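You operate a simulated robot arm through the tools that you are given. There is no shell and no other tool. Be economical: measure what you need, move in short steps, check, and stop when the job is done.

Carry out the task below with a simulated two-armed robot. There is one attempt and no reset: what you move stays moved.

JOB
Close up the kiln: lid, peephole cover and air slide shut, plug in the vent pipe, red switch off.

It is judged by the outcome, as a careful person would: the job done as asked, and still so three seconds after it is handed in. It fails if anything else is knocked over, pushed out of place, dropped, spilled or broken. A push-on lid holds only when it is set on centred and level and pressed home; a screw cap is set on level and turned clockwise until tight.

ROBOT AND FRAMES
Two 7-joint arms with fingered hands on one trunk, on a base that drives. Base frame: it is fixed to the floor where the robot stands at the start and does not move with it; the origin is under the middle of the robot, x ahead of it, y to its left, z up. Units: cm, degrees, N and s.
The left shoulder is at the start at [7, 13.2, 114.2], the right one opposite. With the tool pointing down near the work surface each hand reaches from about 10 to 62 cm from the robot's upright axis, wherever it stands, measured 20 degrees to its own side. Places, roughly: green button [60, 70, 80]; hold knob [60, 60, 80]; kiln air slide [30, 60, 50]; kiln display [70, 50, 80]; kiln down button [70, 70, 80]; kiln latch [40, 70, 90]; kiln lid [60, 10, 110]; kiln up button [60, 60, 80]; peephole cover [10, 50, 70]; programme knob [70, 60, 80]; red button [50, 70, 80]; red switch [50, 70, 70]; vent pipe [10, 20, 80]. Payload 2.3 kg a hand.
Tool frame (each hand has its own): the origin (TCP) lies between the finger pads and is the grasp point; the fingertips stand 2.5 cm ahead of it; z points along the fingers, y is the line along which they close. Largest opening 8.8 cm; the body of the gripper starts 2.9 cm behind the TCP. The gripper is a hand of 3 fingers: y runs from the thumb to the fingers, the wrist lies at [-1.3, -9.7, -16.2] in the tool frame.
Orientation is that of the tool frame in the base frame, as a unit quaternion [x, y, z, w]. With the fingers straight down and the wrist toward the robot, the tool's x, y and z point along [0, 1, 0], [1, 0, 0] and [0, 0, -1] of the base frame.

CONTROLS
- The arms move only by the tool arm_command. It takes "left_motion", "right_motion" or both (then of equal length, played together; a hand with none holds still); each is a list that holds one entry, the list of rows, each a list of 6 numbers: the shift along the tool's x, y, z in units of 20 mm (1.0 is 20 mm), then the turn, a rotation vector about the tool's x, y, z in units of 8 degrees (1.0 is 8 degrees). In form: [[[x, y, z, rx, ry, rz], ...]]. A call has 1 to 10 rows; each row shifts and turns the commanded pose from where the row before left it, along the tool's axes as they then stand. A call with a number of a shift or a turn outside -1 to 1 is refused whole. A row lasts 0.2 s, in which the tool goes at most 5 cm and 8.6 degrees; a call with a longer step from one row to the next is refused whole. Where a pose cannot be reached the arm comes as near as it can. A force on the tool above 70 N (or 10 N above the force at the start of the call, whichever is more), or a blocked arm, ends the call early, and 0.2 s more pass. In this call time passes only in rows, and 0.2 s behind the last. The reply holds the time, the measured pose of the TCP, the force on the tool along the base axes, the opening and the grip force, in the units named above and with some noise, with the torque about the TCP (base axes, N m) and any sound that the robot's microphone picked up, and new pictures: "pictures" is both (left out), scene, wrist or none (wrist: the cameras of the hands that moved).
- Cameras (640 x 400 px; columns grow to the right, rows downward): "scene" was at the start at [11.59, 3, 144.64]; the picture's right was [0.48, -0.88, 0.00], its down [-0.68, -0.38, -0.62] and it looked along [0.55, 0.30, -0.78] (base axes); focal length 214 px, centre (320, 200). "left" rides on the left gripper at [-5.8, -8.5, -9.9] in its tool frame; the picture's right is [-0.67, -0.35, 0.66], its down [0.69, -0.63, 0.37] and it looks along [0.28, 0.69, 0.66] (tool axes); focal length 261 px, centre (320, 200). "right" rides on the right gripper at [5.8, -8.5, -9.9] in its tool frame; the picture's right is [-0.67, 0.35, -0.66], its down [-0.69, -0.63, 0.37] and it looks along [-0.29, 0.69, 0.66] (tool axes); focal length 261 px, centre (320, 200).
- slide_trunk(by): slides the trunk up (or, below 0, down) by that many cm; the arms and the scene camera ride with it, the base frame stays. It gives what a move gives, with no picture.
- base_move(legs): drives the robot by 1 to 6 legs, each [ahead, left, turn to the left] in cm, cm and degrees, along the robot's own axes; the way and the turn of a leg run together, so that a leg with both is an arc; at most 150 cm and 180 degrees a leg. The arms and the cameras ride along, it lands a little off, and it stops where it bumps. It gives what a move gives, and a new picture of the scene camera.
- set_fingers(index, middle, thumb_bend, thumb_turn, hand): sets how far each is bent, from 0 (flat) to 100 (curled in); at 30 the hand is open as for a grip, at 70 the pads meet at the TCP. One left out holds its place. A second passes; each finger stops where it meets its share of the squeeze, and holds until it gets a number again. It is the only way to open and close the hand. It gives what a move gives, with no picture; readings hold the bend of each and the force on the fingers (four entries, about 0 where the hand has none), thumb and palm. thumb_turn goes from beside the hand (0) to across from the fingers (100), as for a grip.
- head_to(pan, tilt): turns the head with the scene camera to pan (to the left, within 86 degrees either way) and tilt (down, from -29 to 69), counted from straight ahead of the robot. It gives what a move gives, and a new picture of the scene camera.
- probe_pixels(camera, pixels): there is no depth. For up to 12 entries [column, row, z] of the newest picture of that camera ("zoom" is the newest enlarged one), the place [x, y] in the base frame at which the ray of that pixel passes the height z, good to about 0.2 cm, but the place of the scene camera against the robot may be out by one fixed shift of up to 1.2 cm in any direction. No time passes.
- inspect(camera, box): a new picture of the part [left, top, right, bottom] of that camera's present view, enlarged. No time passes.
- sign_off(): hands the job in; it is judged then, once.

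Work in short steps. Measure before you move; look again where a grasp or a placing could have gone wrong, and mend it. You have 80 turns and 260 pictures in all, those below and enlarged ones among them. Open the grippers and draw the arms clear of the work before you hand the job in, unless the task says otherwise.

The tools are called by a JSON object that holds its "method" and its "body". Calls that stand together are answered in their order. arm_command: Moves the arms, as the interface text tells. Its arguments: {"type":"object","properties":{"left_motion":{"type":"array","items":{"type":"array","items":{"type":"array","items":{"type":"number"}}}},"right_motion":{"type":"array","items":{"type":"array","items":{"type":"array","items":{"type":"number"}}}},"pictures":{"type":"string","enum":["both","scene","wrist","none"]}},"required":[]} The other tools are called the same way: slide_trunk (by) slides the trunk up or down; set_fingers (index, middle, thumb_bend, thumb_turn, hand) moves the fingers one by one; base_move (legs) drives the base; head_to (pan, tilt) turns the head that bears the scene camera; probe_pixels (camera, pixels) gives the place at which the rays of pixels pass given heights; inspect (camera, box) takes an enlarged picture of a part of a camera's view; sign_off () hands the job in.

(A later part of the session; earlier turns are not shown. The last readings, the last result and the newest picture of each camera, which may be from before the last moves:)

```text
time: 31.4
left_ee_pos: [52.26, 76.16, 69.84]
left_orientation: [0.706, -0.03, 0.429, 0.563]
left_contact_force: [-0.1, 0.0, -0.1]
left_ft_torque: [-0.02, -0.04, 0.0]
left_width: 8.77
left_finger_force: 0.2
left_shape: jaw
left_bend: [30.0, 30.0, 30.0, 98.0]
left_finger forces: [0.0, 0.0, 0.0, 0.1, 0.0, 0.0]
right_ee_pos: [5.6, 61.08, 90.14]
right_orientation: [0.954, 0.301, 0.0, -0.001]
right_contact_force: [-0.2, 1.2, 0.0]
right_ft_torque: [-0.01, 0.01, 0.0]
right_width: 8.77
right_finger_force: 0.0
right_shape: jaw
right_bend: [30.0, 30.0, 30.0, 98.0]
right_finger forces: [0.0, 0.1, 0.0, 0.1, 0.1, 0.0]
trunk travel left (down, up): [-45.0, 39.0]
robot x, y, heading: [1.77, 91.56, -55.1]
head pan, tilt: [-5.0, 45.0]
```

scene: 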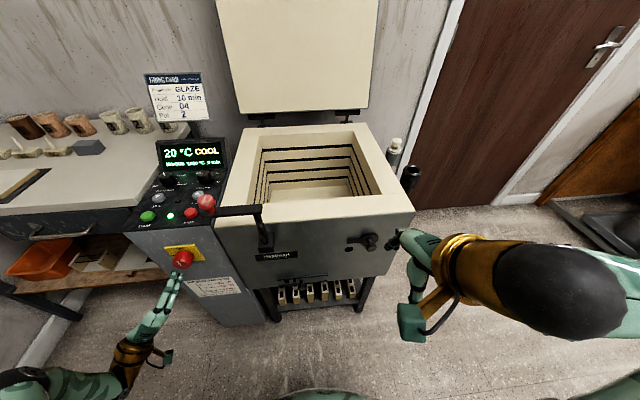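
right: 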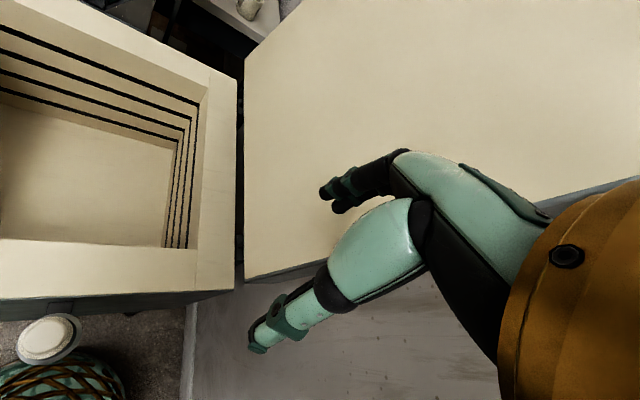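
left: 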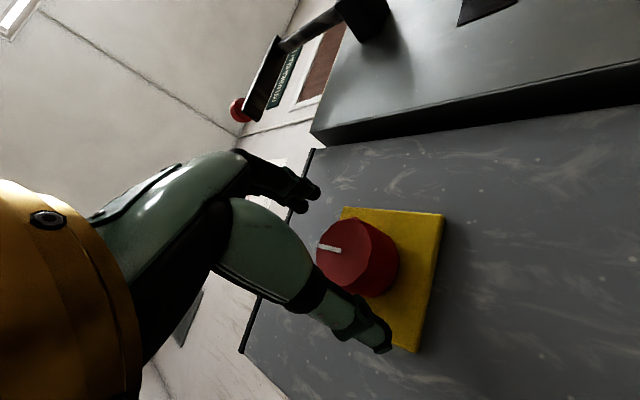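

The knob is centered between the thumb and fingers. I'll advance 2 cm more and look again.

{"method": "arm_command", "body": {"left_motion": [[[0, 0.05, 0.5, 0, 0, 0], [0, 0.05, 0.5, 0, 0, 0]]], "pictures": "both"}}

{"method": "inspect", "body": {"camera": "scene", "box": [136, 220, 232, 280]}}

```text
time: 32.0
left_ee_pos: [53.27, 74.45, 70.12]
left_orientation: [0.706, -0.029, 0.429, 0.562]
left_contact_force: [-0.2, 0.1, -0.5]
left_ft_torque: [0.01, 0.0, -0.01]
left_width: 8.76
left_finger_force: 0.1
left_shape: jaw
left_bend: [30.0, 30.0, 30.0, 98.0]
left_finger forces: [0.1, 0.0, 0.0, 0.1, 0.0, 0.0]
right_ee_pos: [5.55, 61.08, 90.04]
right_orientation: [0.954, 0.301, 0.0, 0.0]
right_contact_force: [0.2, 1.1, -1.4]
right_ft_torque: [0.02, -0.02, 0.01]
right_width: 8.76
right_finger_force: 0.0
right_shape: jaw
right_bend: [30.0, 30.0, 30.0, 98.0]
right_finger forces: [0.0, 0.0, 0.0, 0.0, 0.1, 0.0]
trunk travel left (down, up): [-45.0, 39.0]
robot x, y, heading: [1.78, 91.82, -55.1]
head pan, tilt: [-5.0, 45.0]
```

scene: 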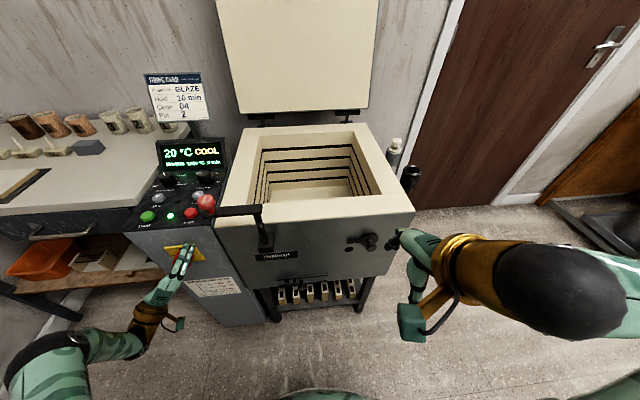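
left: 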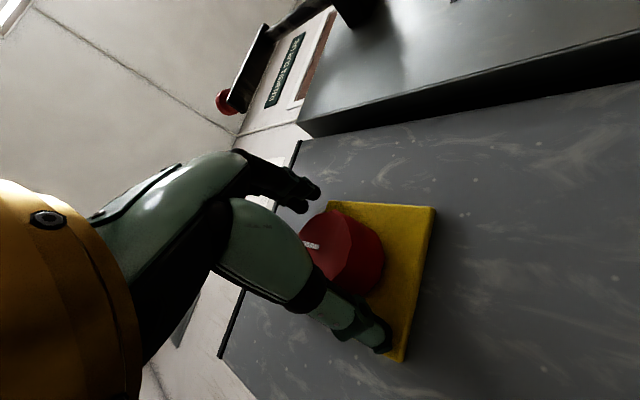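

```text
6.67 times, centred on (184, 250) of scene
```

zoom: 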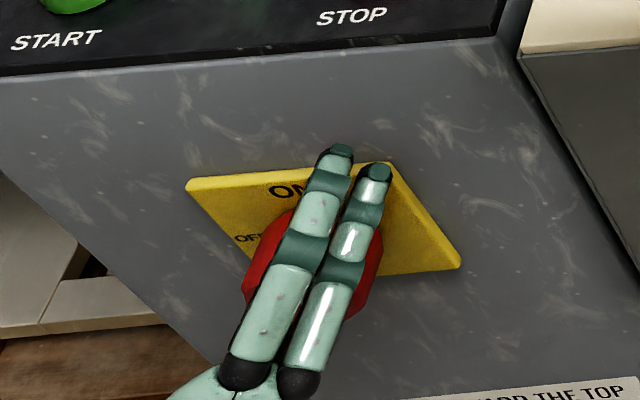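

The knob is well centred, its face ~1 cm ahead of the TCP. I'll advance 0.7 cm and close gently.

{"method": "arm_command", "body": {"left_motion": [[[0, 0, 0.35, 0, 0, 0]]], "pictures": "none"}}

{"method": "set_fingers", "body": {"hand": "left", "index": 62, "middle": 62, "thumb_bend": 62, "thumb_turn": 100}}

{"method": "inspect", "body": {"camera": "left", "box": [220, 140, 460, 380]}}

```text
time: 32.4
left_ee_pos: [53.37, 73.98, 70.21]
left_orientation: [0.705, -0.031, 0.429, 0.563]
left_contact_force: [-7.4, 8.0, 0.9]
left_ft_torque: [0.31, 0.28, 0.29]
left_width: 8.79
left_finger_force: 0.0
left_shape: jaw
left_bend: [30.0, 30.0, 28.0, 97.0]
left_finger forces: [0.1, 0.0, 0.1, 0.0, 10.3, 0.1]
right_ee_pos: [5.48, 61.18, 90.19]
right_orientation: [0.953, 0.302, 0.002, 0.001]
right_contact_force: [-0.3, 0.0, -0.4]
right_ft_torque: [0.02, -0.01, -0.03]
right_width: 8.76
right_finger_force: 0.0
right_shape: jaw
right_bend: [30.0, 30.0, 30.0, 98.0]
right_finger forces: [0.1, 0.1, 0.0, 0.0, 0.0, 0.0]
trunk travel left (down, up): [-45.0, 39.0]
robot x, y, heading: [1.61, 91.71, -54.8]
head pan, tilt: [-5.0, 45.0]
```

```text
time: 33.4
left_ee_pos: [53.11, 74.18, 70.56]
left_orientation: [0.703, -0.031, 0.43, 0.565]
left_contact_force: [-15.3, 12.1, 12.5]
left_ft_torque: [-0.56, -0.12, -0.32]
left_width: 6.8
left_finger_force: 15.0
left_shape: fingers
left_bend: [43.0, 55.0, 35.0, 100.0]
left_finger forces: [13.0, 9.7, 0.0, 0.1, 6.9, 0.1]
right_ee_pos: [4.95, 61.55, 90.33]
right_orientation: [0.954, 0.3, 0.003, 0.003]
right_contact_force: [-0.2, 0.4, 0.0]
right_ft_torque: [-0.01, -0.02, -0.01]
right_width: 8.74
right_finger_force: 0.0
right_shape: jaw
right_bend: [30.0, 30.0, 30.0, 98.0]
right_finger forces: [0.0, 0.0, 0.1, 0.0, 0.0, 0.0]
trunk travel left (down, up): [-45.0, 39.0]
robot x, y, heading: [1.96, 91.72, -54.9]
head pan, tilt: [-5.0, 45.0]
```

```text
1.67 times, centred on (340, 260) of left
```

zoom: 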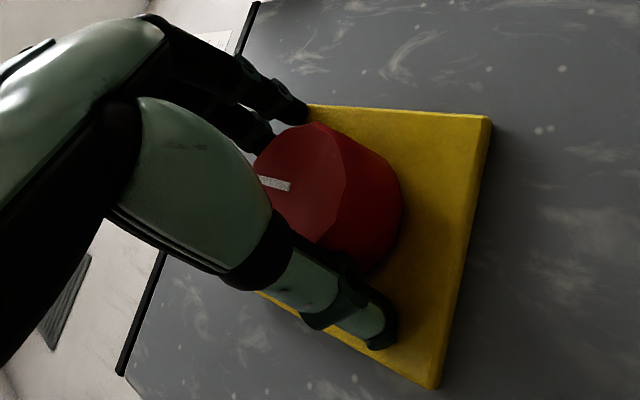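

The thumb tip grazed the plate. I'll back off 0.5 cm and squeeze fully to center on the knob.

{"method": "arm_command", "body": {"left_motion": [[[0, 0, -0.3, 0, 0, 0]]], "pictures": "none"}}

{"method": "set_fingers", "body": {"hand": "left", "index": 75, "middle": 75, "thumb_bend": 75}}

{"method": "inspect", "body": {"camera": "left", "box": [220, 140, 460, 380]}}

{"method": "inspect", "body": {"camera": "scene", "box": [136, 220, 232, 280]}}

```text
time: 33.8
left_ee_pos: [53.06, 74.39, 70.41]
left_orientation: [0.704, -0.03, 0.432, 0.563]
left_contact_force: [-1.7, -0.5, 14.3]
left_ft_torque: [-0.61, -0.08, -0.15]
left_width: 6.12
left_finger_force: 11.5
left_shape: fingers
left_bend: [45.0, 54.0, 38.0, 100.0]
left_finger forces: [12.2, 6.5, 0.0, 0.0, 4.2, 0.0]
right_ee_pos: [5.16, 61.19, 90.24]
right_orientation: [0.954, 0.299, 0.001, 0.001]
right_contact_force: [-0.4, 0.3, -0.5]
right_ft_torque: [0.01, 0.0, -0.04]
right_width: 8.75
right_finger_force: 0.0
right_shape: jaw
right_bend: [30.0, 30.0, 30.0, 98.0]
right_finger forces: [0.1, 0.0, 0.0, 0.1, 0.1, 0.0]
trunk travel left (down, up): [-45.0, 39.0]
robot x, y, heading: [1.58, 91.15, -55.2]
head pan, tilt: [-5.0, 45.0]
```

```text
time: 34.8
left_ee_pos: [53.35, 74.65, 70.03]
left_orientation: [0.706, -0.029, 0.428, 0.563]
left_contact_force: [-2.5, 10.7, 0.7]
left_ft_torque: [-0.27, -0.24, -0.09]
left_width: 3.18
left_finger_force: 28.0
left_shape: fingers
left_bend: [72.0, 53.0, 52.0, 100.0]
left_finger forces: [11.2, 15.9, 0.0, 0.0, 29.2, 0.1]
right_ee_pos: [5.43, 61.34, 90.17]
right_orientation: [0.953, 0.302, 0.0, 0.001]
right_contact_force: [-1.2, -0.5, 0.5]
right_ft_torque: [0.01, 0.0, 0.04]
right_width: 8.72
right_finger_force: 0.1
right_shape: jaw
right_bend: [30.0, 30.0, 30.0, 98.0]
right_finger forces: [0.0, 0.0, 0.0, 0.0, 0.1, 0.0]
trunk travel left (down, up): [-45.0, 39.0]
robot x, y, heading: [2.07, 91.95, -54.9]
head pan, tilt: [-5.0, 45.0]
```

```text
1.67 times, centred on (340, 260) of left
```

zoom: 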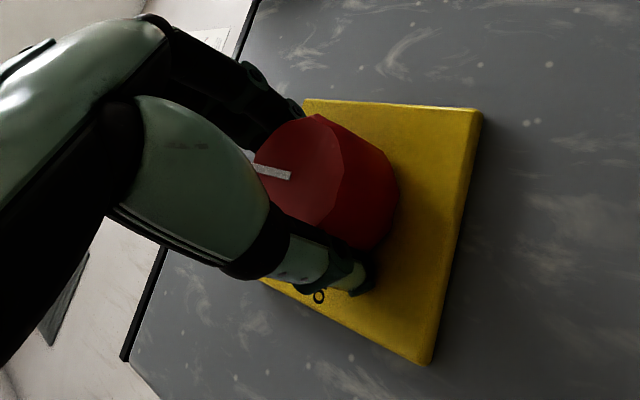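

```text
6.67 times, centred on (184, 250) of scene
```

zoom: 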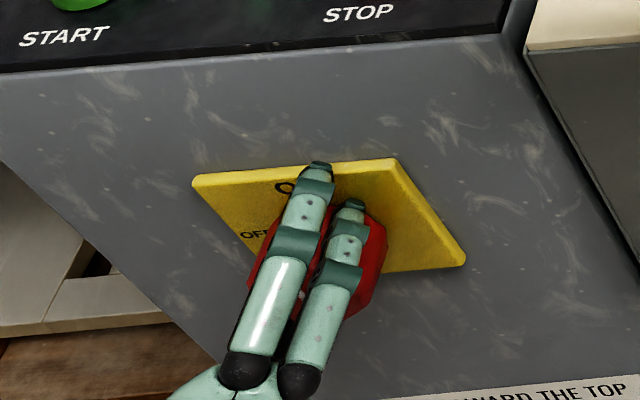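

Gripped with ~28 N. I'll test the turn counter-clockwise by 24°.

{"method": "arm_command", "body": {"left_motion": [[[0, 0, 0, 0, 0, -1], [0, 0, 0, 0, 0, -1], [0, 0, 0, 0, 0, -1], [0, 0, 0, 0, 0, -1]]], "pictures": "both"}}

{"method": "inspect", "body": {"camera": "scene", "box": [136, 220, 232, 280]}}

```text
time: 35.8
left_ee_pos: [53.39, 74.7, 70.14]
left_orientation: [0.685, 0.169, 0.257, 0.661]
left_contact_force: [-1.3, 14.0, -6.3]
left_ft_torque: [-0.84, -1.44, -0.43]
left_width: 3.21
left_finger_force: 39.1
left_shape: fingers
left_bend: [73.0, 51.0, 52.0, 100.0]
left_finger forces: [8.2, 37.1, 0.1, 0.0, 34.2, 0.0]
right_ee_pos: [5.7, 61.42, 90.18]
right_orientation: [0.953, 0.302, -0.001, 0.001]
right_contact_force: [-0.9, -0.8, -0.1]
right_ft_torque: [-0.06, 0.01, -0.04]
right_width: 8.76
right_finger_force: 0.1
right_shape: jaw
right_bend: [30.0, 30.0, 30.0, 98.0]
right_finger forces: [0.0, 0.0, 0.0, 0.1, 0.0, 0.1]
trunk travel left (down, up): [-45.0, 39.0]
robot x, y, heading: [1.63, 91.99, -55.0]
head pan, tilt: [-5.0, 45.0]
```

scene: 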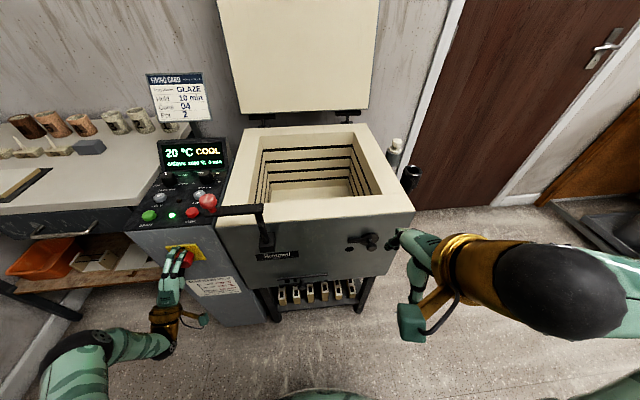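
left: 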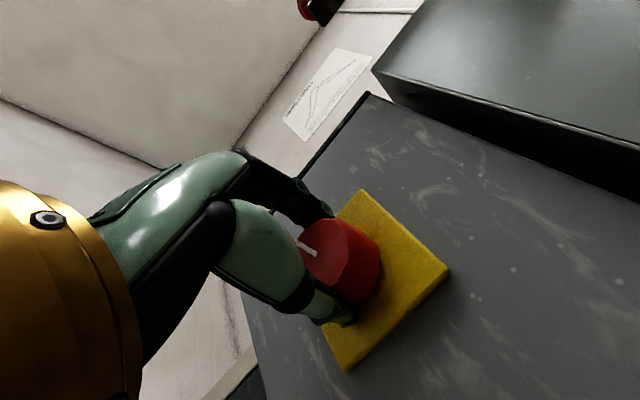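

```text
6.67 times, centred on (184, 250) of scene
```

zoom: 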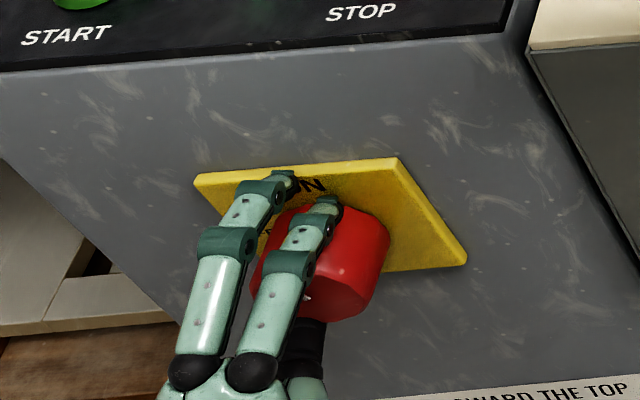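

The mark moved with the hand and the knob is turning. I'll continue.

{"method": "arm_command", "body": {"left_motion": [[[0, 0, 0, 0, 0, -1], [0, 0, 0, 0, 0, -1], [0, 0, 0, 0, 0, -1], [0, 0, 0, 0, 0, -1], [0, 0, 0, 0, 0, -1], [0, 0, 0, 0, 0, -1], [0, 0, 0, 0, 0, -1]]], "pictures": "both"}}

{"method": "inspect", "body": {"camera": "scene", "box": [136, 220, 232, 280]}}

```text
time: 37.4
left_ee_pos: [52.47, 74.38, 70.89]
left_orientation: [0.527, 0.461, -0.083, 0.71]
left_contact_force: [-16.7, -3.7, 31.5]
left_ft_torque: [-0.3, -1.42, -0.32]
left_width: 0.0
left_finger_force: 18.8
left_shape: fingers
left_bend: [75.0, 52.0, 71.0, 100.0]
left_finger forces: [0.0, 37.4, 0.0, 0.0, 0.0, 0.0]
right_ee_pos: [4.58, 61.24, 90.25]
right_orientation: [0.954, 0.3, 0.005, 0.003]
right_contact_force: [-0.1, -0.2, -0.1]
right_ft_torque: [0.01, 0.01, -0.02]
right_width: 8.78
right_finger_force: 0.0
right_shape: jaw
right_bend: [30.0, 30.0, 30.0, 98.0]
right_finger forces: [0.1, 0.0, 0.0, 0.0, 0.1, 0.0]
trunk travel left (down, up): [-45.0, 39.0]
robot x, y, heading: [1.96, 92.07, -55.0]
head pan, tilt: [-5.0, 45.0]
```

scene: 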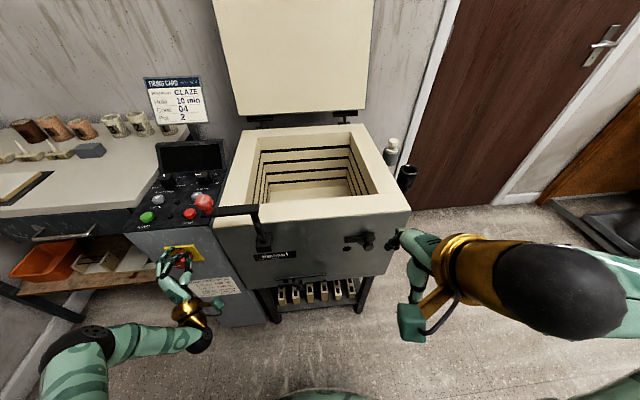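
left: 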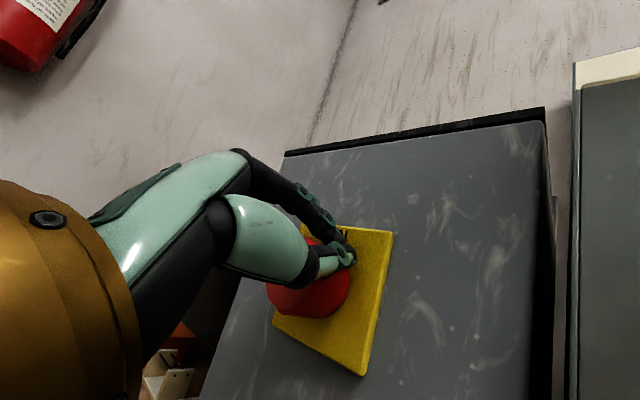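

```text
6.67 times, centred on (184, 250) of scene
```

zoom: 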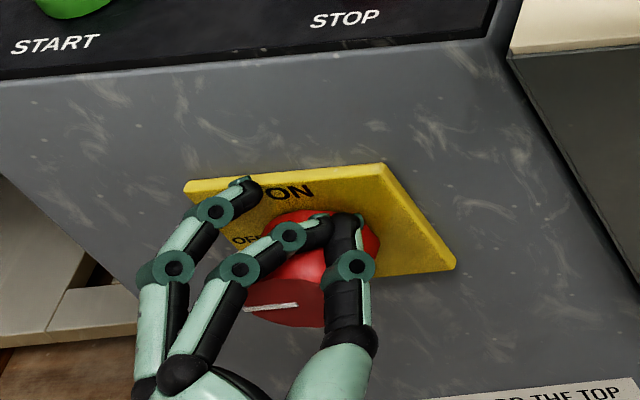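

The display is dark and the mark points left, so the switch is OFF. I'll open and withdraw straight back.

{"method": "set_fingers", "body": {"hand": "left", "index": 25, "middle": 25, "thumb_bend": 25}}

{"method": "arm_command", "body": {"left_motion": [[[0, 0, -1, 0, 0, 0], [0, 0, -1, 0, 0, 0], [0, 0, -1, 0, 0, 0], [0, 0, -1, 0, 0, 0], [0, 0, -1, 0, 0, 0]]], "pictures": "both"}}

{"method": "inspect", "body": {"camera": "scene", "box": [136, 140, 264, 280]}}

```text
time: 38.4
left_ee_pos: [53.3, 74.44, 69.99]
left_orientation: [0.528, 0.469, -0.082, 0.703]
left_contact_force: [-0.3, -0.2, -0.5]
left_ft_torque: [-0.01, -0.02, 0.03]
left_width: 9.39
left_finger_force: 0.0
left_shape: fingers
left_bend: [25.0, 25.0, 25.0, 97.0]
left_finger forces: [0.0, 0.0, 0.1, 0.0, 0.0, 0.0]
right_ee_pos: [5.57, 61.21, 90.06]
right_orientation: [0.954, 0.3, 0.0, 0.0]
right_contact_force: [0.3, -0.6, 0.1]
right_ft_torque: [0.05, 0.01, 0.01]
right_width: 8.75
right_finger_force: 0.1
right_shape: jaw
right_bend: [30.0, 30.0, 30.0, 98.0]
right_finger forces: [0.1, 0.1, 0.0, 0.0, 0.0, 0.1]
trunk travel left (down, up): [-45.0, 39.0]
robot x, y, heading: [1.9, 91.91, -54.7]
head pan, tilt: [-5.0, 45.0]
```

```text
time: 39.6
left_ee_pos: [47.58, 82.63, 69.94]
left_orientation: [0.527, 0.47, -0.083, 0.703]
left_contact_force: [-0.5, 0.0, 0.3]
left_ft_torque: [-0.04, -0.04, 0.01]
left_width: 9.42
left_finger_force: 0.0
left_shape: fingers
left_bend: [25.0, 25.0, 25.0, 97.0]
left_finger forces: [0.0, 0.0, 0.0, 0.0, 0.0, 0.0]
right_ee_pos: [5.53, 61.15, 90.23]
right_orientation: [0.954, 0.301, 0.001, 0.0]
right_contact_force: [-0.6, -0.4, -0.1]
right_ft_torque: [0.0, 0.01, -0.01]
right_width: 8.76
right_finger_force: 0.1
right_shape: jaw
right_bend: [30.0, 30.0, 30.0, 98.0]
right_finger forces: [0.0, 0.0, 0.1, 0.1, 0.1, 0.0]
trunk travel left (down, up): [-45.0, 39.0]
robot x, y, heading: [1.42, 91.56, -55.0]
head pan, tilt: [-5.0, 45.0]
```

scene: 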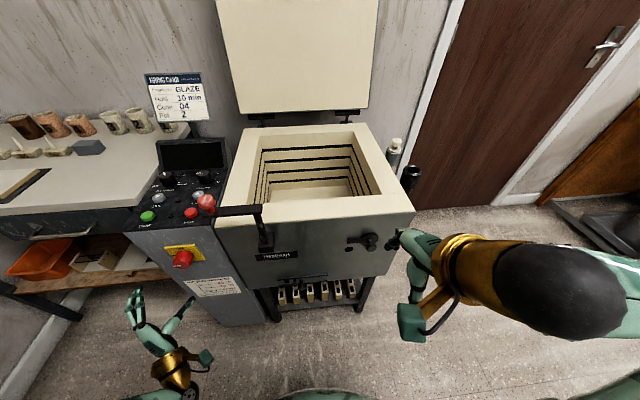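
left: 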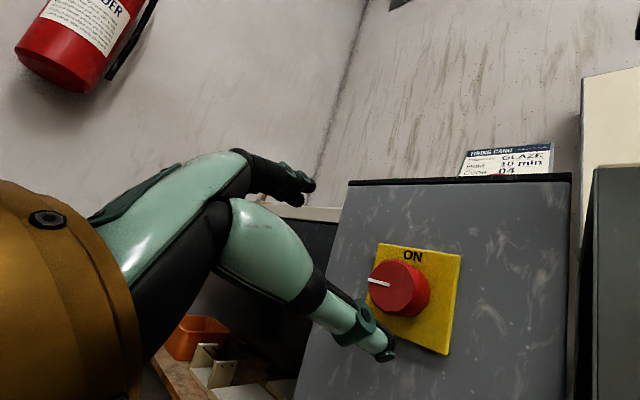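

```text
2.86 times, centred on (200, 210) of scene
```

zoom: 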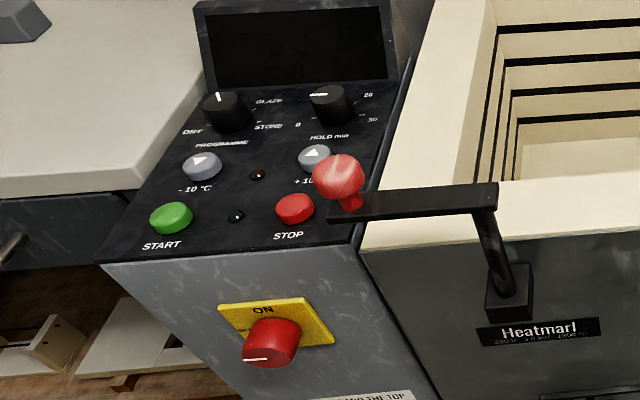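

Switch is OFF. Next is the air slide: its knob must go left (+u) to cover the slots. I'll lower the trunk so the left hand is at slide height, and measure.

{"method": "slide_trunk", "body": {"by": -20}}

{"method": "head_to", "body": {"pan": 0, "tilt": 40}}

{"method": "inspect", "body": {"camera": "scene", "box": [240, 180, 400, 280]}}

```text
time: 41.8
left_ee_pos: [47.62, 82.65, 49.9]
left_orientation: [0.528, 0.469, -0.083, 0.703]
left_contact_force: [0.9, -0.1, -0.9]
left_ft_torque: [-0.02, 0.0, 0.02]
left_width: 9.41
left_finger_force: 0.1
left_shape: fingers
left_bend: [25.0, 25.0, 25.0, 97.0]
left_finger forces: [0.1, 0.0, 0.0, 0.0, 0.0, 0.1]
right_ee_pos: [5.45, 61.22, 70.21]
right_orientation: [0.954, 0.3, 0.0, 0.0]
right_contact_force: [1.0, 0.4, -0.4]
right_ft_torque: [-0.01, 0.01, -0.01]
right_width: 8.76
right_finger_force: 0.2
right_shape: jaw
right_bend: [30.0, 30.0, 30.0, 98.0]
right_finger forces: [0.1, 0.0, 0.1, 0.1, 0.0, 0.1]
trunk travel left (down, up): [-25.0, 59.0]
robot x, y, heading: [1.82, 92.05, -55.0]
head pan, tilt: [-5.0, 45.0]
```

```text
time: 42.4
left_ee_pos: [47.49, 82.71, 49.84]
left_orientation: [0.528, 0.469, -0.082, 0.703]
left_contact_force: [-0.1, -0.3, 0.4]
left_ft_torque: [0.02, -0.03, -0.03]
left_width: 9.39
left_finger_force: 0.0
left_shape: fingers
left_bend: [25.0, 25.0, 25.0, 97.0]
left_finger forces: [0.1, 0.0, 0.0, 0.0, 0.0, 0.1]
right_ee_pos: [5.6, 61.21, 70.21]
right_orientation: [0.954, 0.3, 0.0, 0.0]
right_contact_force: [0.5, -0.1, -0.5]
right_ft_torque: [-0.04, -0.04, -0.02]
right_width: 8.75
right_finger_force: 0.0
right_shape: jaw
right_bend: [30.0, 30.0, 30.0, 98.0]
right_finger forces: [0.0, 0.1, 0.0, 0.0, 0.0, 0.1]
trunk travel left (down, up): [-25.0, 59.0]
robot x, y, heading: [1.58, 91.87, -55.1]
head pan, tilt: [0.0, 40.0]
```

scene: 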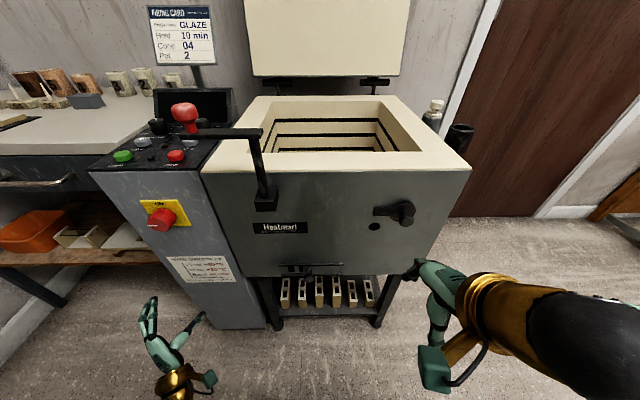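

```text
4.00 times, centred on (320, 230) of scene
```

zoom: 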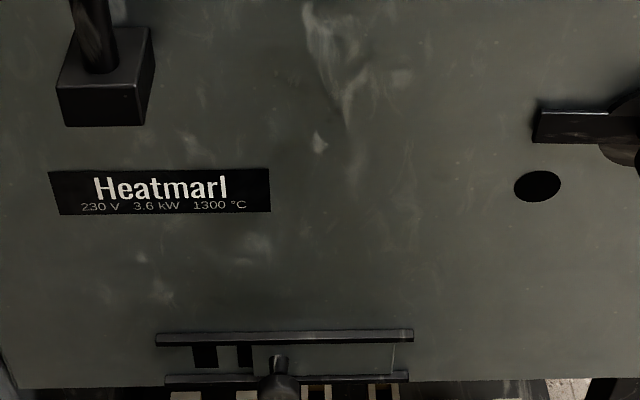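

I'll probe the slide knob's ray and the peephole for later.

{"method": "probe_pixels", "body": {"camera": "scene", "pixels": [[310, 277, 44], [310, 277, 47], [310, 277, 50], [310, 277, 53], [309, 269, 50], [374, 226, 60], [374, 226, 65], [374, 226, 70], [406, 213, 65], [406, 213, 70], [472, 169, 79], [204, 172, 79]]}}

{"method": "arm_command", "body": {"left_motion": [[[0, -1, 0, 0, 0, 0], [0, -1, 0, 0, 0, 0], [0, -1, 0, 0, 0, 0], [0, -1, 0, 0, 0, 0], [0, -1, 0, 0, 0, 0]]], "pictures": "both"}}

```text
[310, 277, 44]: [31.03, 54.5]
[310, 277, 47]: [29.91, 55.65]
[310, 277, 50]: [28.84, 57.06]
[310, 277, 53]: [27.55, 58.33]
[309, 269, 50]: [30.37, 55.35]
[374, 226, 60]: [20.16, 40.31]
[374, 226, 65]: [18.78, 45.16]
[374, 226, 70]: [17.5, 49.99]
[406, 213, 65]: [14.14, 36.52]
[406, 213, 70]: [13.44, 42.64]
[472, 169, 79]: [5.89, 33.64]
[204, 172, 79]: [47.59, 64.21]
```

```text
time: 43.6
left_ee_pos: [41.37, 78.33, 43.42]
left_orientation: [0.528, 0.47, -0.083, 0.702]
left_contact_force: [0.1, -1.3, 0.3]
left_ft_torque: [-0.02, -0.03, 0.04]
left_width: 9.42
left_finger_force: 0.0
left_shape: fingers
left_bend: [25.0, 25.0, 25.0, 97.0]
left_finger forces: [0.0, 0.0, 0.1, 0.1, 0.1, 0.0]
right_ee_pos: [5.44, 61.08, 70.22]
right_orientation: [0.954, 0.301, -0.001, 0.001]
right_contact_force: [-0.4, 0.6, -0.3]
right_ft_torque: [-0.01, -0.01, 0.0]
right_width: 8.74
right_finger_force: 0.0
right_shape: jaw
right_bend: [30.0, 30.0, 30.0, 98.0]
right_finger forces: [0.0, 0.1, 0.0, 0.1, 0.1, 0.1]
trunk travel left (down, up): [-25.0, 59.0]
robot x, y, heading: [1.99, 92.03, -55.0]
head pan, tilt: [0.0, 40.0]
```

scene: 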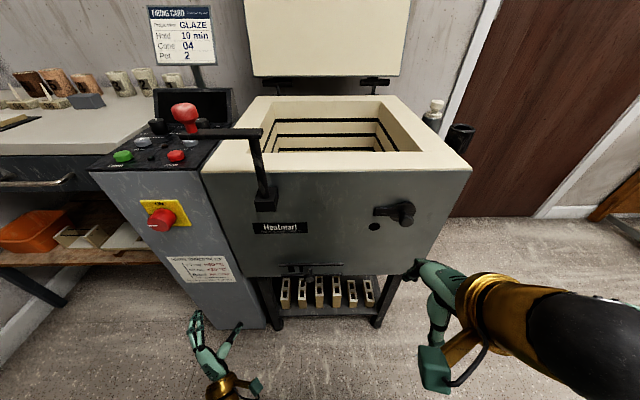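
left: 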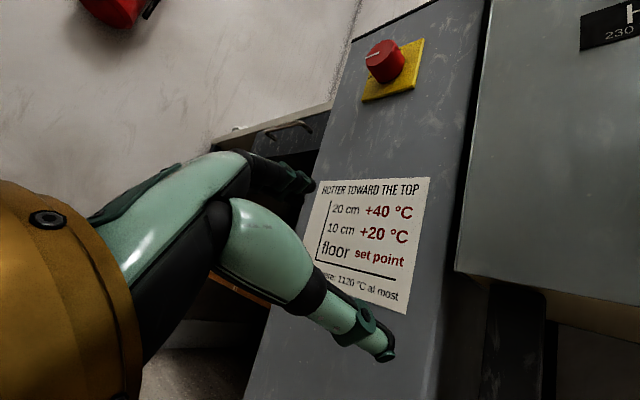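

The slide knob is at about (30.3, 55.2, 45.5). I'll roll the left hand so the thumb is on the right side (y pointing left), then shift right in front of the knob.

{"method": "arm_command", "body": {"left_motion": [[[0, 0, 0, 0, 0, -0.98], [0, 0, 0, 0, 0, -0.98], [0, 0, 0, 0, 0, -0.98], [0, 0, 0, 0, 0, -0.98], [0, 0, 0, 0, 0, -0.98], [0, 0, 0, 0, 0, -0.98], [0, -1, 0, 0, 0, 0], [0, -1, 0, 0, 0, 0], [0, -1, 0, 0, 0, 0]]], "pictures": "none"}}

{"method": "arm_command", "body": {"left_motion": [[[0, -1, 0, 0, 0, 0], [0, -1, 0, 0, 0, 0], [0, -1, 0, 0, 0, 0], [0, -1, 0, 0, 0, 0], [0, -1, 0, 0, 0, 0], [0, -1, 0, 0, 0, 0]]], "pictures": "both"}}

```text
time: 45.6
left_ee_pos: [36.5, 74.71, 43.65]
left_orientation: [0.296, 0.641, -0.356, 0.612]
left_contact_force: [-0.1, -0.3, -0.4]
left_ft_torque: [0.01, -0.03, 0.04]
left_width: 9.42
left_finger_force: 0.1
left_shape: fingers
left_bend: [25.0, 25.0, 25.0, 97.0]
left_finger forces: [0.0, 0.0, 0.0, 0.0, 0.0, 0.0]
right_ee_pos: [5.5, 61.19, 70.11]
right_orientation: [0.954, 0.3, 0.0, 0.0]
right_contact_force: [-1.0, -0.3, 0.4]
right_ft_torque: [-0.01, -0.03, -0.01]
right_width: 8.75
right_finger_force: 0.0
right_shape: jaw
right_bend: [30.0, 30.0, 30.0, 98.0]
right_finger forces: [0.0, 0.0, 0.1, 0.0, 0.0, 0.0]
trunk travel left (down, up): [-25.0, 59.0]
robot x, y, heading: [1.53, 92.07, -55.0]
head pan, tilt: [0.0, 40.0]
```

```text
time: 47.0
left_ee_pos: [26.79, 68.12, 44.95]
left_orientation: [0.297, 0.641, -0.356, 0.612]
left_contact_force: [-0.2, -0.6, -0.4]
left_ft_torque: [-0.02, 0.02, -0.01]
left_width: 9.42
left_finger_force: 0.0
left_shape: fingers
left_bend: [25.0, 25.0, 25.0, 97.0]
left_finger forces: [0.0, 0.1, 0.0, 0.0, 0.0, 0.0]
right_ee_pos: [5.55, 61.18, 70.1]
right_orientation: [0.954, 0.301, 0.001, 0.0]
right_contact_force: [-0.2, 0.9, -0.6]
right_ft_torque: [0.01, -0.02, 0.01]
right_width: 8.76
right_finger_force: 0.0
right_shape: jaw
right_bend: [30.0, 30.0, 30.0, 98.0]
right_finger forces: [0.1, 0.0, 0.0, 0.0, 0.0, 0.0]
trunk travel left (down, up): [-25.0, 59.0]
robot x, y, heading: [1.85, 91.48, -54.8]
head pan, tilt: [0.0, 40.0]
```

scene: 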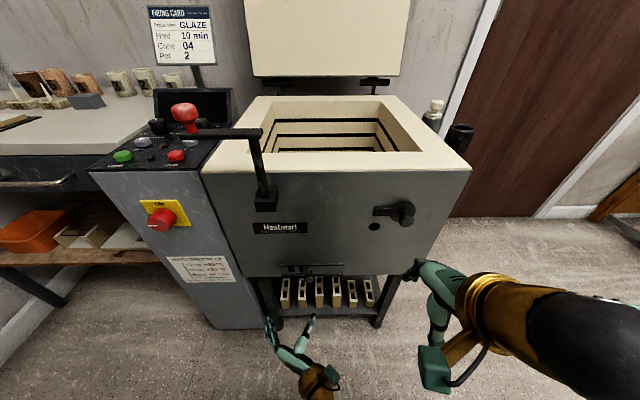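
left: 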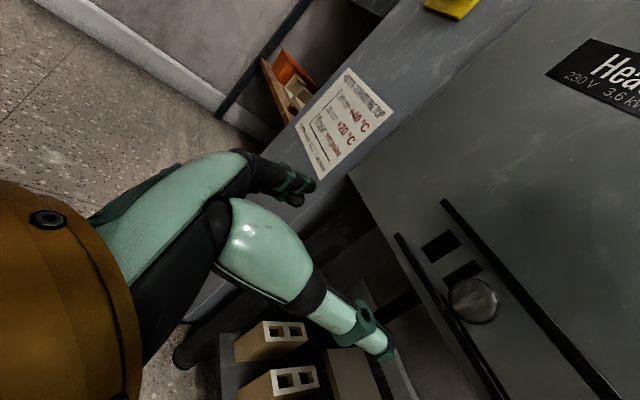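

Wrist view: the knob at (474,301) is ~2.9 cm up and ~4 cm right of my axis, about 12.7 cm ahead. I'll correct and advance 8 cm.

{"method": "arm_command", "body": {"left_motion": [[[-0.5, -0.66, 0, 0, 0, 0.25], [-0.5, -0.66, 0, 0, 0, 0.25], [-0.45, -0.65, 0, 0, 0, 0.25], [0, 0, 1, 0, 0, 0], [0, 0, 1, 0, 0, 0], [0, 0, 1, 0, 0, 0], [0, 0, 1, 0, 0, 0]]], "pictures": "wrist"}}

{"method": "inspect", "body": {"camera": "scene", "box": [230, 220, 390, 320]}}

```text
time: 48.6
left_ee_pos: [28.23, 59.36, 48.09]
left_orientation: [0.33, 0.625, -0.323, 0.63]
left_contact_force: [-0.3, -0.2, 0.6]
left_ft_torque: [0.0, -0.02, 0.04]
left_width: 9.4
left_finger_force: 0.0
left_shape: fingers
left_bend: [25.0, 25.0, 25.0, 97.0]
left_finger forces: [0.1, 0.0, 0.0, 0.0, 0.0, 0.0]
right_ee_pos: [5.55, 61.15, 69.95]
right_orientation: [0.954, 0.301, -0.001, 0.0]
right_contact_force: [-0.7, 0.0, 0.0]
right_ft_torque: [-0.01, 0.0, -0.02]
right_width: 8.78
right_finger_force: 0.1
right_shape: jaw
right_bend: [30.0, 30.0, 30.0, 98.0]
right_finger forces: [0.1, 0.1, 0.0, 0.0, 0.1, 0.0]
trunk travel left (down, up): [-25.0, 59.0]
robot x, y, heading: [2.01, 91.58, -55.0]
head pan, tilt: [0.0, 40.0]
```

left: 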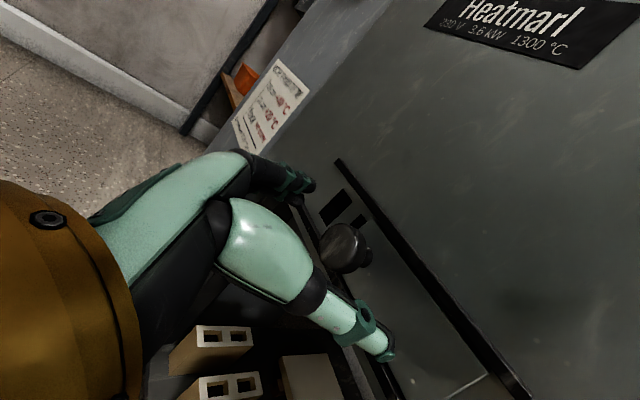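

```text
4.00 times, centred on (310, 270) of scene
```

zoom: 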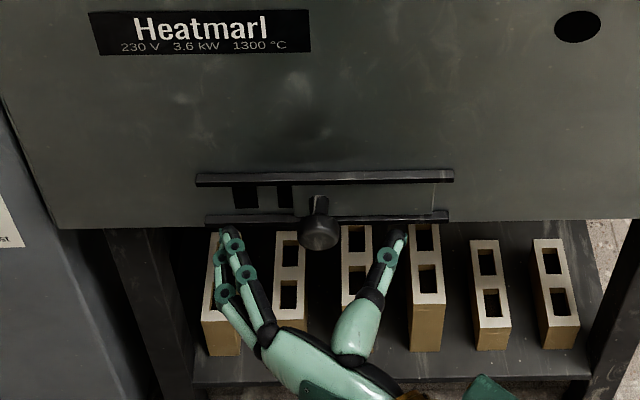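

Knob centred, ~3 cm ahead. I'll advance 2.6 cm and close lightly on it.

{"method": "arm_command", "body": {"left_motion": [[[0, 0.15, 0.65, 0, 0, 0], [0, 0.15, 0.65, 0, 0, 0]]], "pictures": "none"}}

{"method": "set_fingers", "body": {"hand": "left", "index": 60, "middle": 60, "thumb_bend": 60}}

{"method": "inspect", "body": {"camera": "left", "box": [220, 140, 460, 380]}}

{"method": "inspect", "body": {"camera": "scene", "box": [250, 240, 346, 300]}}

```text
time: 49.2
left_ee_pos: [29.86, 57.73, 48.14]
left_orientation: [0.33, 0.624, -0.325, 0.63]
left_contact_force: [-16.0, 13.9, -0.4]
left_ft_torque: [0.07, 0.11, 0.35]
left_width: 9.77
left_finger_force: 10.5
left_shape: fingers
left_bend: [25.0, 27.0, 21.0, 98.0]
left_finger forces: [0.0, 13.6, 0.0, 0.1, 6.9, 0.0]
right_ee_pos: [5.41, 61.32, 70.18]
right_orientation: [0.954, 0.3, 0.001, 0.002]
right_contact_force: [0.6, 0.0, 0.6]
right_ft_torque: [-0.01, 0.01, 0.01]
right_width: 8.76
right_finger_force: 0.1
right_shape: jaw
right_bend: [30.0, 30.0, 30.0, 98.0]
right_finger forces: [0.1, 0.0, 0.1, 0.0, 0.0, 0.1]
trunk travel left (down, up): [-25.0, 59.0]
robot x, y, heading: [1.71, 92.04, -54.9]
head pan, tilt: [0.0, 40.0]
```

```text
time: 50.1
left_ee_pos: [29.64, 58.19, 48.31]
left_orientation: [0.328, 0.624, -0.324, 0.631]
left_contact_force: [-20.4, 29.5, 2.7]
left_ft_torque: [0.06, 0.03, -1.05]
left_width: 5.4
left_finger_force: 21.3
left_shape: fingers
left_bend: [51.0, 38.0, 43.0, 100.0]
left_finger forces: [5.3, 7.4, 0.0, 0.0, 29.2, 0.0]
right_ee_pos: [5.22, 61.73, 70.33]
right_orientation: [0.954, 0.3, 0.001, 0.002]
right_contact_force: [-0.4, 0.3, 0.4]
right_ft_torque: [-0.01, 0.02, -0.03]
right_width: 8.79
right_finger_force: 0.0
right_shape: jaw
right_bend: [30.0, 30.0, 30.0, 98.0]
right_finger forces: [0.0, 0.1, 0.0, 0.1, 0.0, 0.0]
trunk travel left (down, up): [-25.0, 59.0]
robot x, y, heading: [1.63, 91.79, -54.9]
head pan, tilt: [0.0, 40.0]
stopped (left hand): the force on the tool passed its limit at 71 N (the readings are from after the stop); the commanded pose is now the measured one
```

```text
1.67 times, centred on (340, 260) of left
```

zoom: 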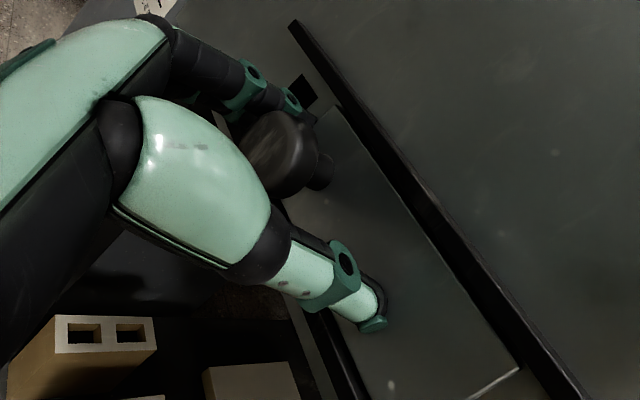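

```text
6.67 times, centred on (298, 270) of scene
```

zoom: 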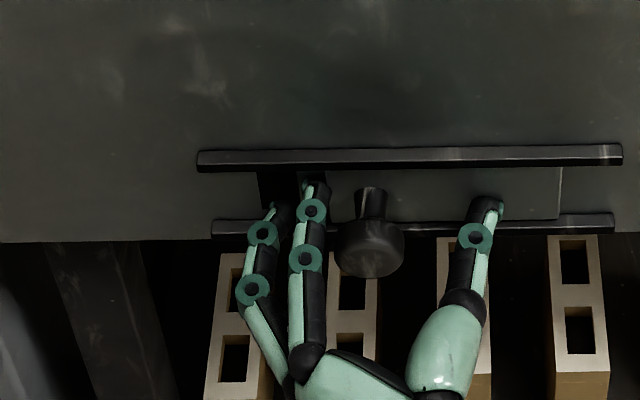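

Fingertips reach the plate. I'll open, back off 1.2 cm, and push with the thumb instead of gripping.

{"method": "set_fingers", "body": {"hand": "left", "index": 25, "middle": 25, "thumb_bend": 30}}

{"method": "arm_command", "body": {"left_motion": [[[0, 0, -0.6, 0, 0, 0]]], "pictures": "none"}}

{"method": "set_fingers", "body": {"hand": "left", "index": 25, "middle": 25, "thumb_bend": 50}}

{"method": "inspect", "body": {"camera": "scene", "box": [250, 240, 346, 300]}}

```text
time: 51.1
left_ee_pos: [30.02, 57.77, 48.14]
left_orientation: [0.329, 0.626, -0.322, 0.63]
left_contact_force: [-9.1, 10.4, 1.7]
left_ft_torque: [0.04, -0.01, -0.25]
left_width: 9.6
left_finger_force: 6.5
left_shape: fingers
left_bend: [25.0, 26.0, 24.0, 98.0]
left_finger forces: [0.0, 4.5, 0.1, 0.0, 8.7, 0.0]
right_ee_pos: [5.48, 61.31, 70.13]
right_orientation: [0.953, 0.302, 0.001, 0.001]
right_contact_force: [0.0, 0.5, -0.1]
right_ft_torque: [0.03, -0.01, -0.01]
right_width: 8.76
right_finger_force: 0.0
right_shape: jaw
right_bend: [30.0, 30.0, 30.0, 98.0]
right_finger forces: [0.1, 0.1, 0.0, 0.1, 0.0, 0.0]
trunk travel left (down, up): [-25.0, 59.0]
robot x, y, heading: [1.44, 91.81, -54.8]
head pan, tilt: [0.0, 40.0]
```

```text
time: 51.5
left_ee_pos: [29.36, 58.67, 48.06]
left_orientation: [0.33, 0.625, -0.322, 0.63]
left_contact_force: [0.8, 1.1, -0.2]
left_ft_torque: [0.0, -0.01, 0.03]
left_width: 9.12
left_finger_force: 0.0
left_shape: fingers
left_bend: [25.0, 25.0, 30.0, 97.0]
left_finger forces: [0.0, 0.0, 0.1, 0.0, 0.0, 0.0]
right_ee_pos: [5.6, 61.14, 70.06]
right_orientation: [0.953, 0.302, 0.0, 0.0]
right_contact_force: [0.7, -0.6, 0.1]
right_ft_torque: [-0.01, 0.01, -0.02]
right_width: 8.78
right_finger_force: 0.0
right_shape: jaw
right_bend: [30.0, 30.0, 30.0, 98.0]
right_finger forces: [0.0, 0.0, 0.0, 0.0, 0.0, 0.0]
trunk travel left (down, up): [-25.0, 59.0]
robot x, y, heading: [1.06, 91.64, -54.7]
head pan, tilt: [0.0, 40.0]
```

```text
time: 52.5
left_ee_pos: [29.31, 58.82, 47.99]
left_orientation: [0.33, 0.625, -0.322, 0.629]
left_contact_force: [0.4, -0.5, 1.0]
left_ft_torque: [-0.01, 0.01, 0.01]
left_width: 6.97
left_finger_force: 0.0
left_shape: fingers
left_bend: [25.0, 25.0, 50.0, 100.0]
left_finger forces: [0.1, 0.0, 0.1, 0.0, 0.0, 0.0]
right_ee_pos: [5.51, 61.22, 70.02]
right_orientation: [0.954, 0.301, 0.0, 0.0]
right_contact_force: [-0.1, 0.3, -0.5]
right_ft_torque: [-0.01, -0.02, 0.0]
right_width: 8.76
right_finger_force: 0.1
right_shape: jaw
right_bend: [30.0, 30.0, 30.0, 98.0]
right_finger forces: [0.0, 0.1, 0.0, 0.0, 0.0, 0.1]
trunk travel left (down, up): [-25.0, 59.0]
robot x, y, heading: [1.69, 91.83, -55.0]
head pan, tilt: [0.0, 40.0]
```

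```text
6.67 times, centred on (298, 270) of scene
```

zoom: 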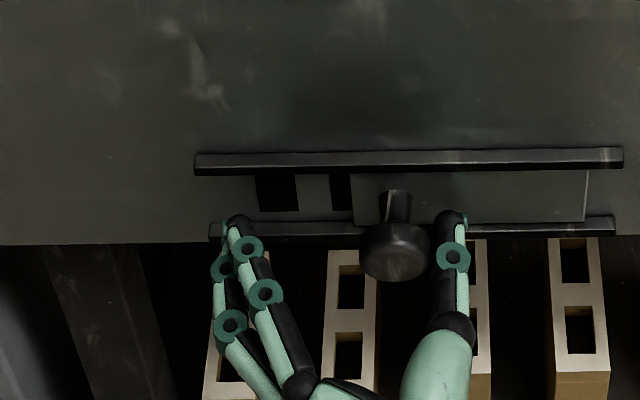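

The thumb sits just right of the knob. I'll push left.

{"method": "arm_command", "body": {"left_motion": [[[0, 0.5, 0, 0, 0, 0], [0, 0.5, 0, 0, 0, 0], [0, 0.5, 0, 0, 0, 0], [0, 0.5, 0, 0, 0, 0], [0, 0.5, 0, 0, 0, 0]]], "pictures": "none"}}

{"method": "inspect", "body": {"camera": "scene", "box": [250, 240, 346, 300]}}

```text
time: 53.8
left_ee_pos: [33.37, 61.72, 48.02]
left_orientation: [0.329, 0.626, -0.322, 0.629]
left_contact_force: [-1.4, 0.1, -0.5]
left_ft_torque: [0.03, -0.01, -0.05]
left_width: 7.03
left_finger_force: 0.7
left_shape: fingers
left_bend: [25.0, 25.0, 49.0, 100.0]
left_finger forces: [0.0, 0.0, 0.0, 0.0, 0.9, 0.1]
right_ee_pos: [5.4, 61.18, 70.05]
right_orientation: [0.953, 0.302, 0.0, 0.0]
right_contact_force: [0.4, 0.2, 0.4]
right_ft_torque: [0.01, -0.01, 0.02]
right_width: 8.74
right_finger_force: 0.1
right_shape: jaw
right_bend: [30.0, 30.0, 30.0, 98.0]
right_finger forces: [0.0, 0.0, 0.0, 0.1, 0.0, 0.1]
trunk travel left (down, up): [-25.0, 59.0]
robot x, y, heading: [1.59, 92.32, -54.6]
head pan, tilt: [0.0, 40.0]
```

```text
6.67 times, centred on (298, 270) of scene
```

zoom: 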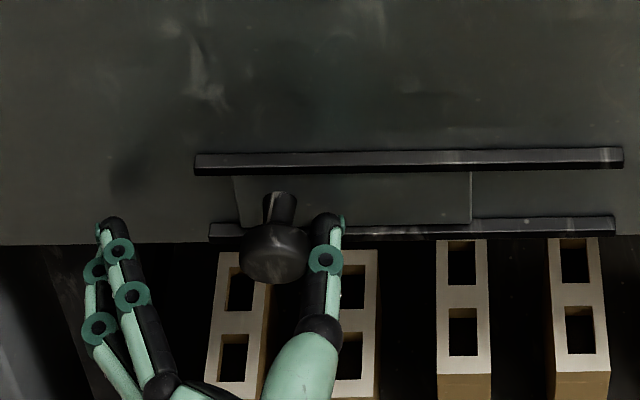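

Slots are covered; I'll push on gently to the end stop.

{"method": "arm_command", "body": {"left_motion": [[[0, 0.4, 0, 0, 0, 0], [0, 0.3, 0, 0, 0, 0], [0, 0.3, 0, 0, 0, 0]]], "pictures": "none"}}

{"method": "inspect", "body": {"camera": "scene", "box": [250, 240, 346, 300]}}

```text
time: 54.5
left_ee_pos: [34.83, 62.53, 47.97]
left_orientation: [0.331, 0.625, -0.324, 0.629]
left_contact_force: [-14.2, -10.1, -1.7]
left_ft_torque: [0.04, -0.04, -0.02]
left_width: 8.51
left_finger_force: 6.9
left_shape: fingers
left_bend: [25.0, 25.0, 40.0, 100.0]
left_finger forces: [0.0, 0.0, 0.0, 0.0, 15.6, 0.0]
right_ee_pos: [5.26, 61.14, 70.1]
right_orientation: [0.954, 0.3, 0.001, -0.001]
right_contact_force: [-0.8, 0.3, 0.4]
right_ft_torque: [0.01, 0.0, 0.01]
right_width: 8.78
right_finger_force: 0.0
right_shape: jaw
right_bend: [30.0, 30.0, 30.0, 98.0]
right_finger forces: [0.0, 0.0, 0.0, 0.1, 0.0, 0.0]
trunk travel left (down, up): [-25.0, 59.0]
robot x, y, heading: [1.2, 91.77, -54.8]
head pan, tilt: [0.0, 40.0]
```

```text
6.67 times, centred on (298, 270) of scene
```

zoom: 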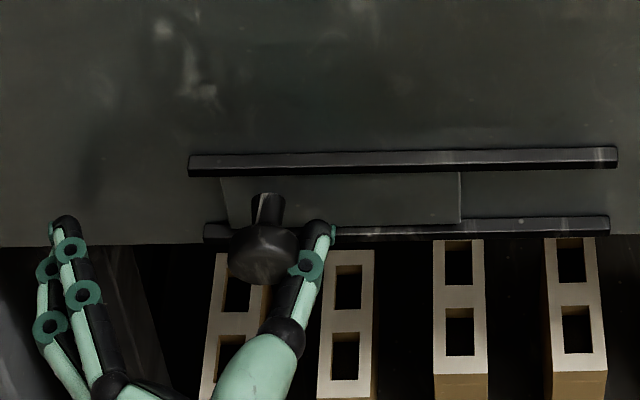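

The air slide is shut against its stop. I'll withdraw the left hand and pitch the right hand horizontal to face the peephole cover.

{"method": "arm_command", "body": {"left_motion": [[[0, -0.5, 0, 0, 0, 0], [0, 0, -1, 0, 0, 0], [0, 0, -1, 0, 0, 0], [0, 0, -1, 0, 0, 0], [0, 0, -1, 0, 0, 0], [0, 0, -1, 0, 0, 0], [0, 0, -1, 0, 0, 0], [0, 1, 0, 0, 0, 0], [0, 1, 0, 0, 0, 0], [0, 1, 0, 0, 0, 0]]], "right_motion": [[[0, 0.25, 0, -1, 0, 0], [0, 0.25, 0.035, -1, 0, 0], [0, 0.24, 0.07, -1, 0, 0], [0, 0.23, 0.1, -1, 0, 0], [0, 0.21, 0.13, -1, 0, 0], [0, 0.19, 0.16, -1, 0, 0], [0, 0.17, 0.185, -1, 0, 0], [0, 0.14, 0.21, -1, 0, 0], [0, 0.11, 0.225, -1, 0, 0], [0, 0.08, 0.24, -1, 0, 0]]], "pictures": "both"}}

```text
time: 56.8
left_ee_pos: [32.12, 75.4, 48.13]
left_orientation: [0.329, 0.626, -0.323, 0.628]
left_contact_force: [-0.2, -0.2, -0.1]
left_ft_torque: [0.0, 0.01, 0.0]
left_width: 6.97
left_finger_force: 0.0
left_shape: fingers
left_bend: [25.0, 25.0, 50.0, 100.0]
left_finger forces: [0.0, 0.1, 0.0, 0.1, 0.0, 0.1]
right_ee_pos: [16.44, 52.81, 81.78]
right_orientation: [0.73, 0.231, 0.194, 0.613]
right_contact_force: [-0.5, 0.0, -0.3]
right_ft_torque: [0.01, 0.02, 0.0]
right_width: 8.79
right_finger_force: 0.1
right_shape: jaw
right_bend: [30.0, 30.0, 30.0, 98.0]
right_finger forces: [0.0, 0.0, 0.1, 0.0, 0.0, 0.0]
right hand out of reach, approached as far as the arm can: row 2, 3, 4, 5, 6, 7, 8, 9
trunk travel left (down, up): [-25.0, 59.0]
robot x, y, heading: [1.83, 92.19, -54.8]
head pan, tilt: [0.0, 40.0]
```

scene: 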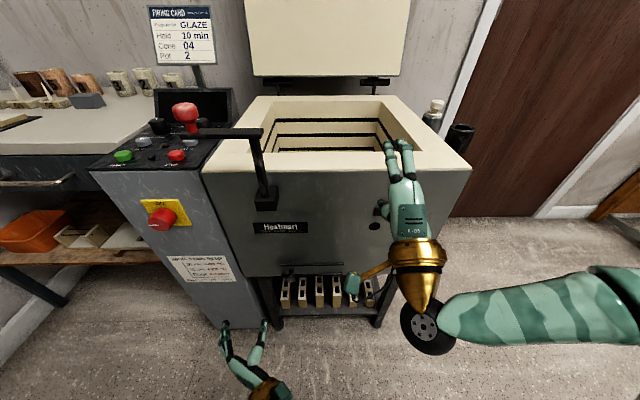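
right: 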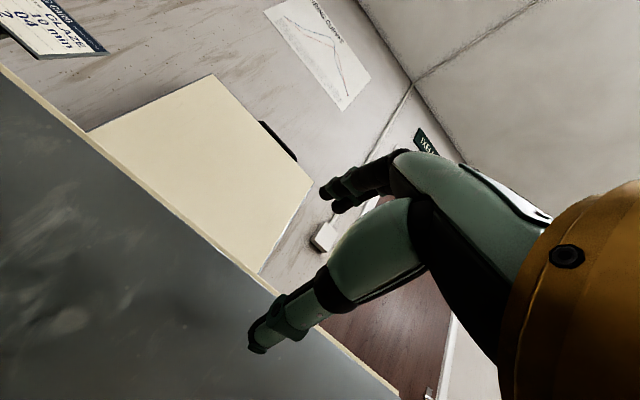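
left: 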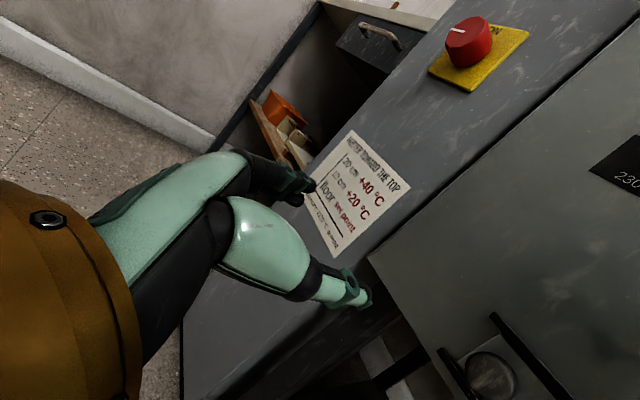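

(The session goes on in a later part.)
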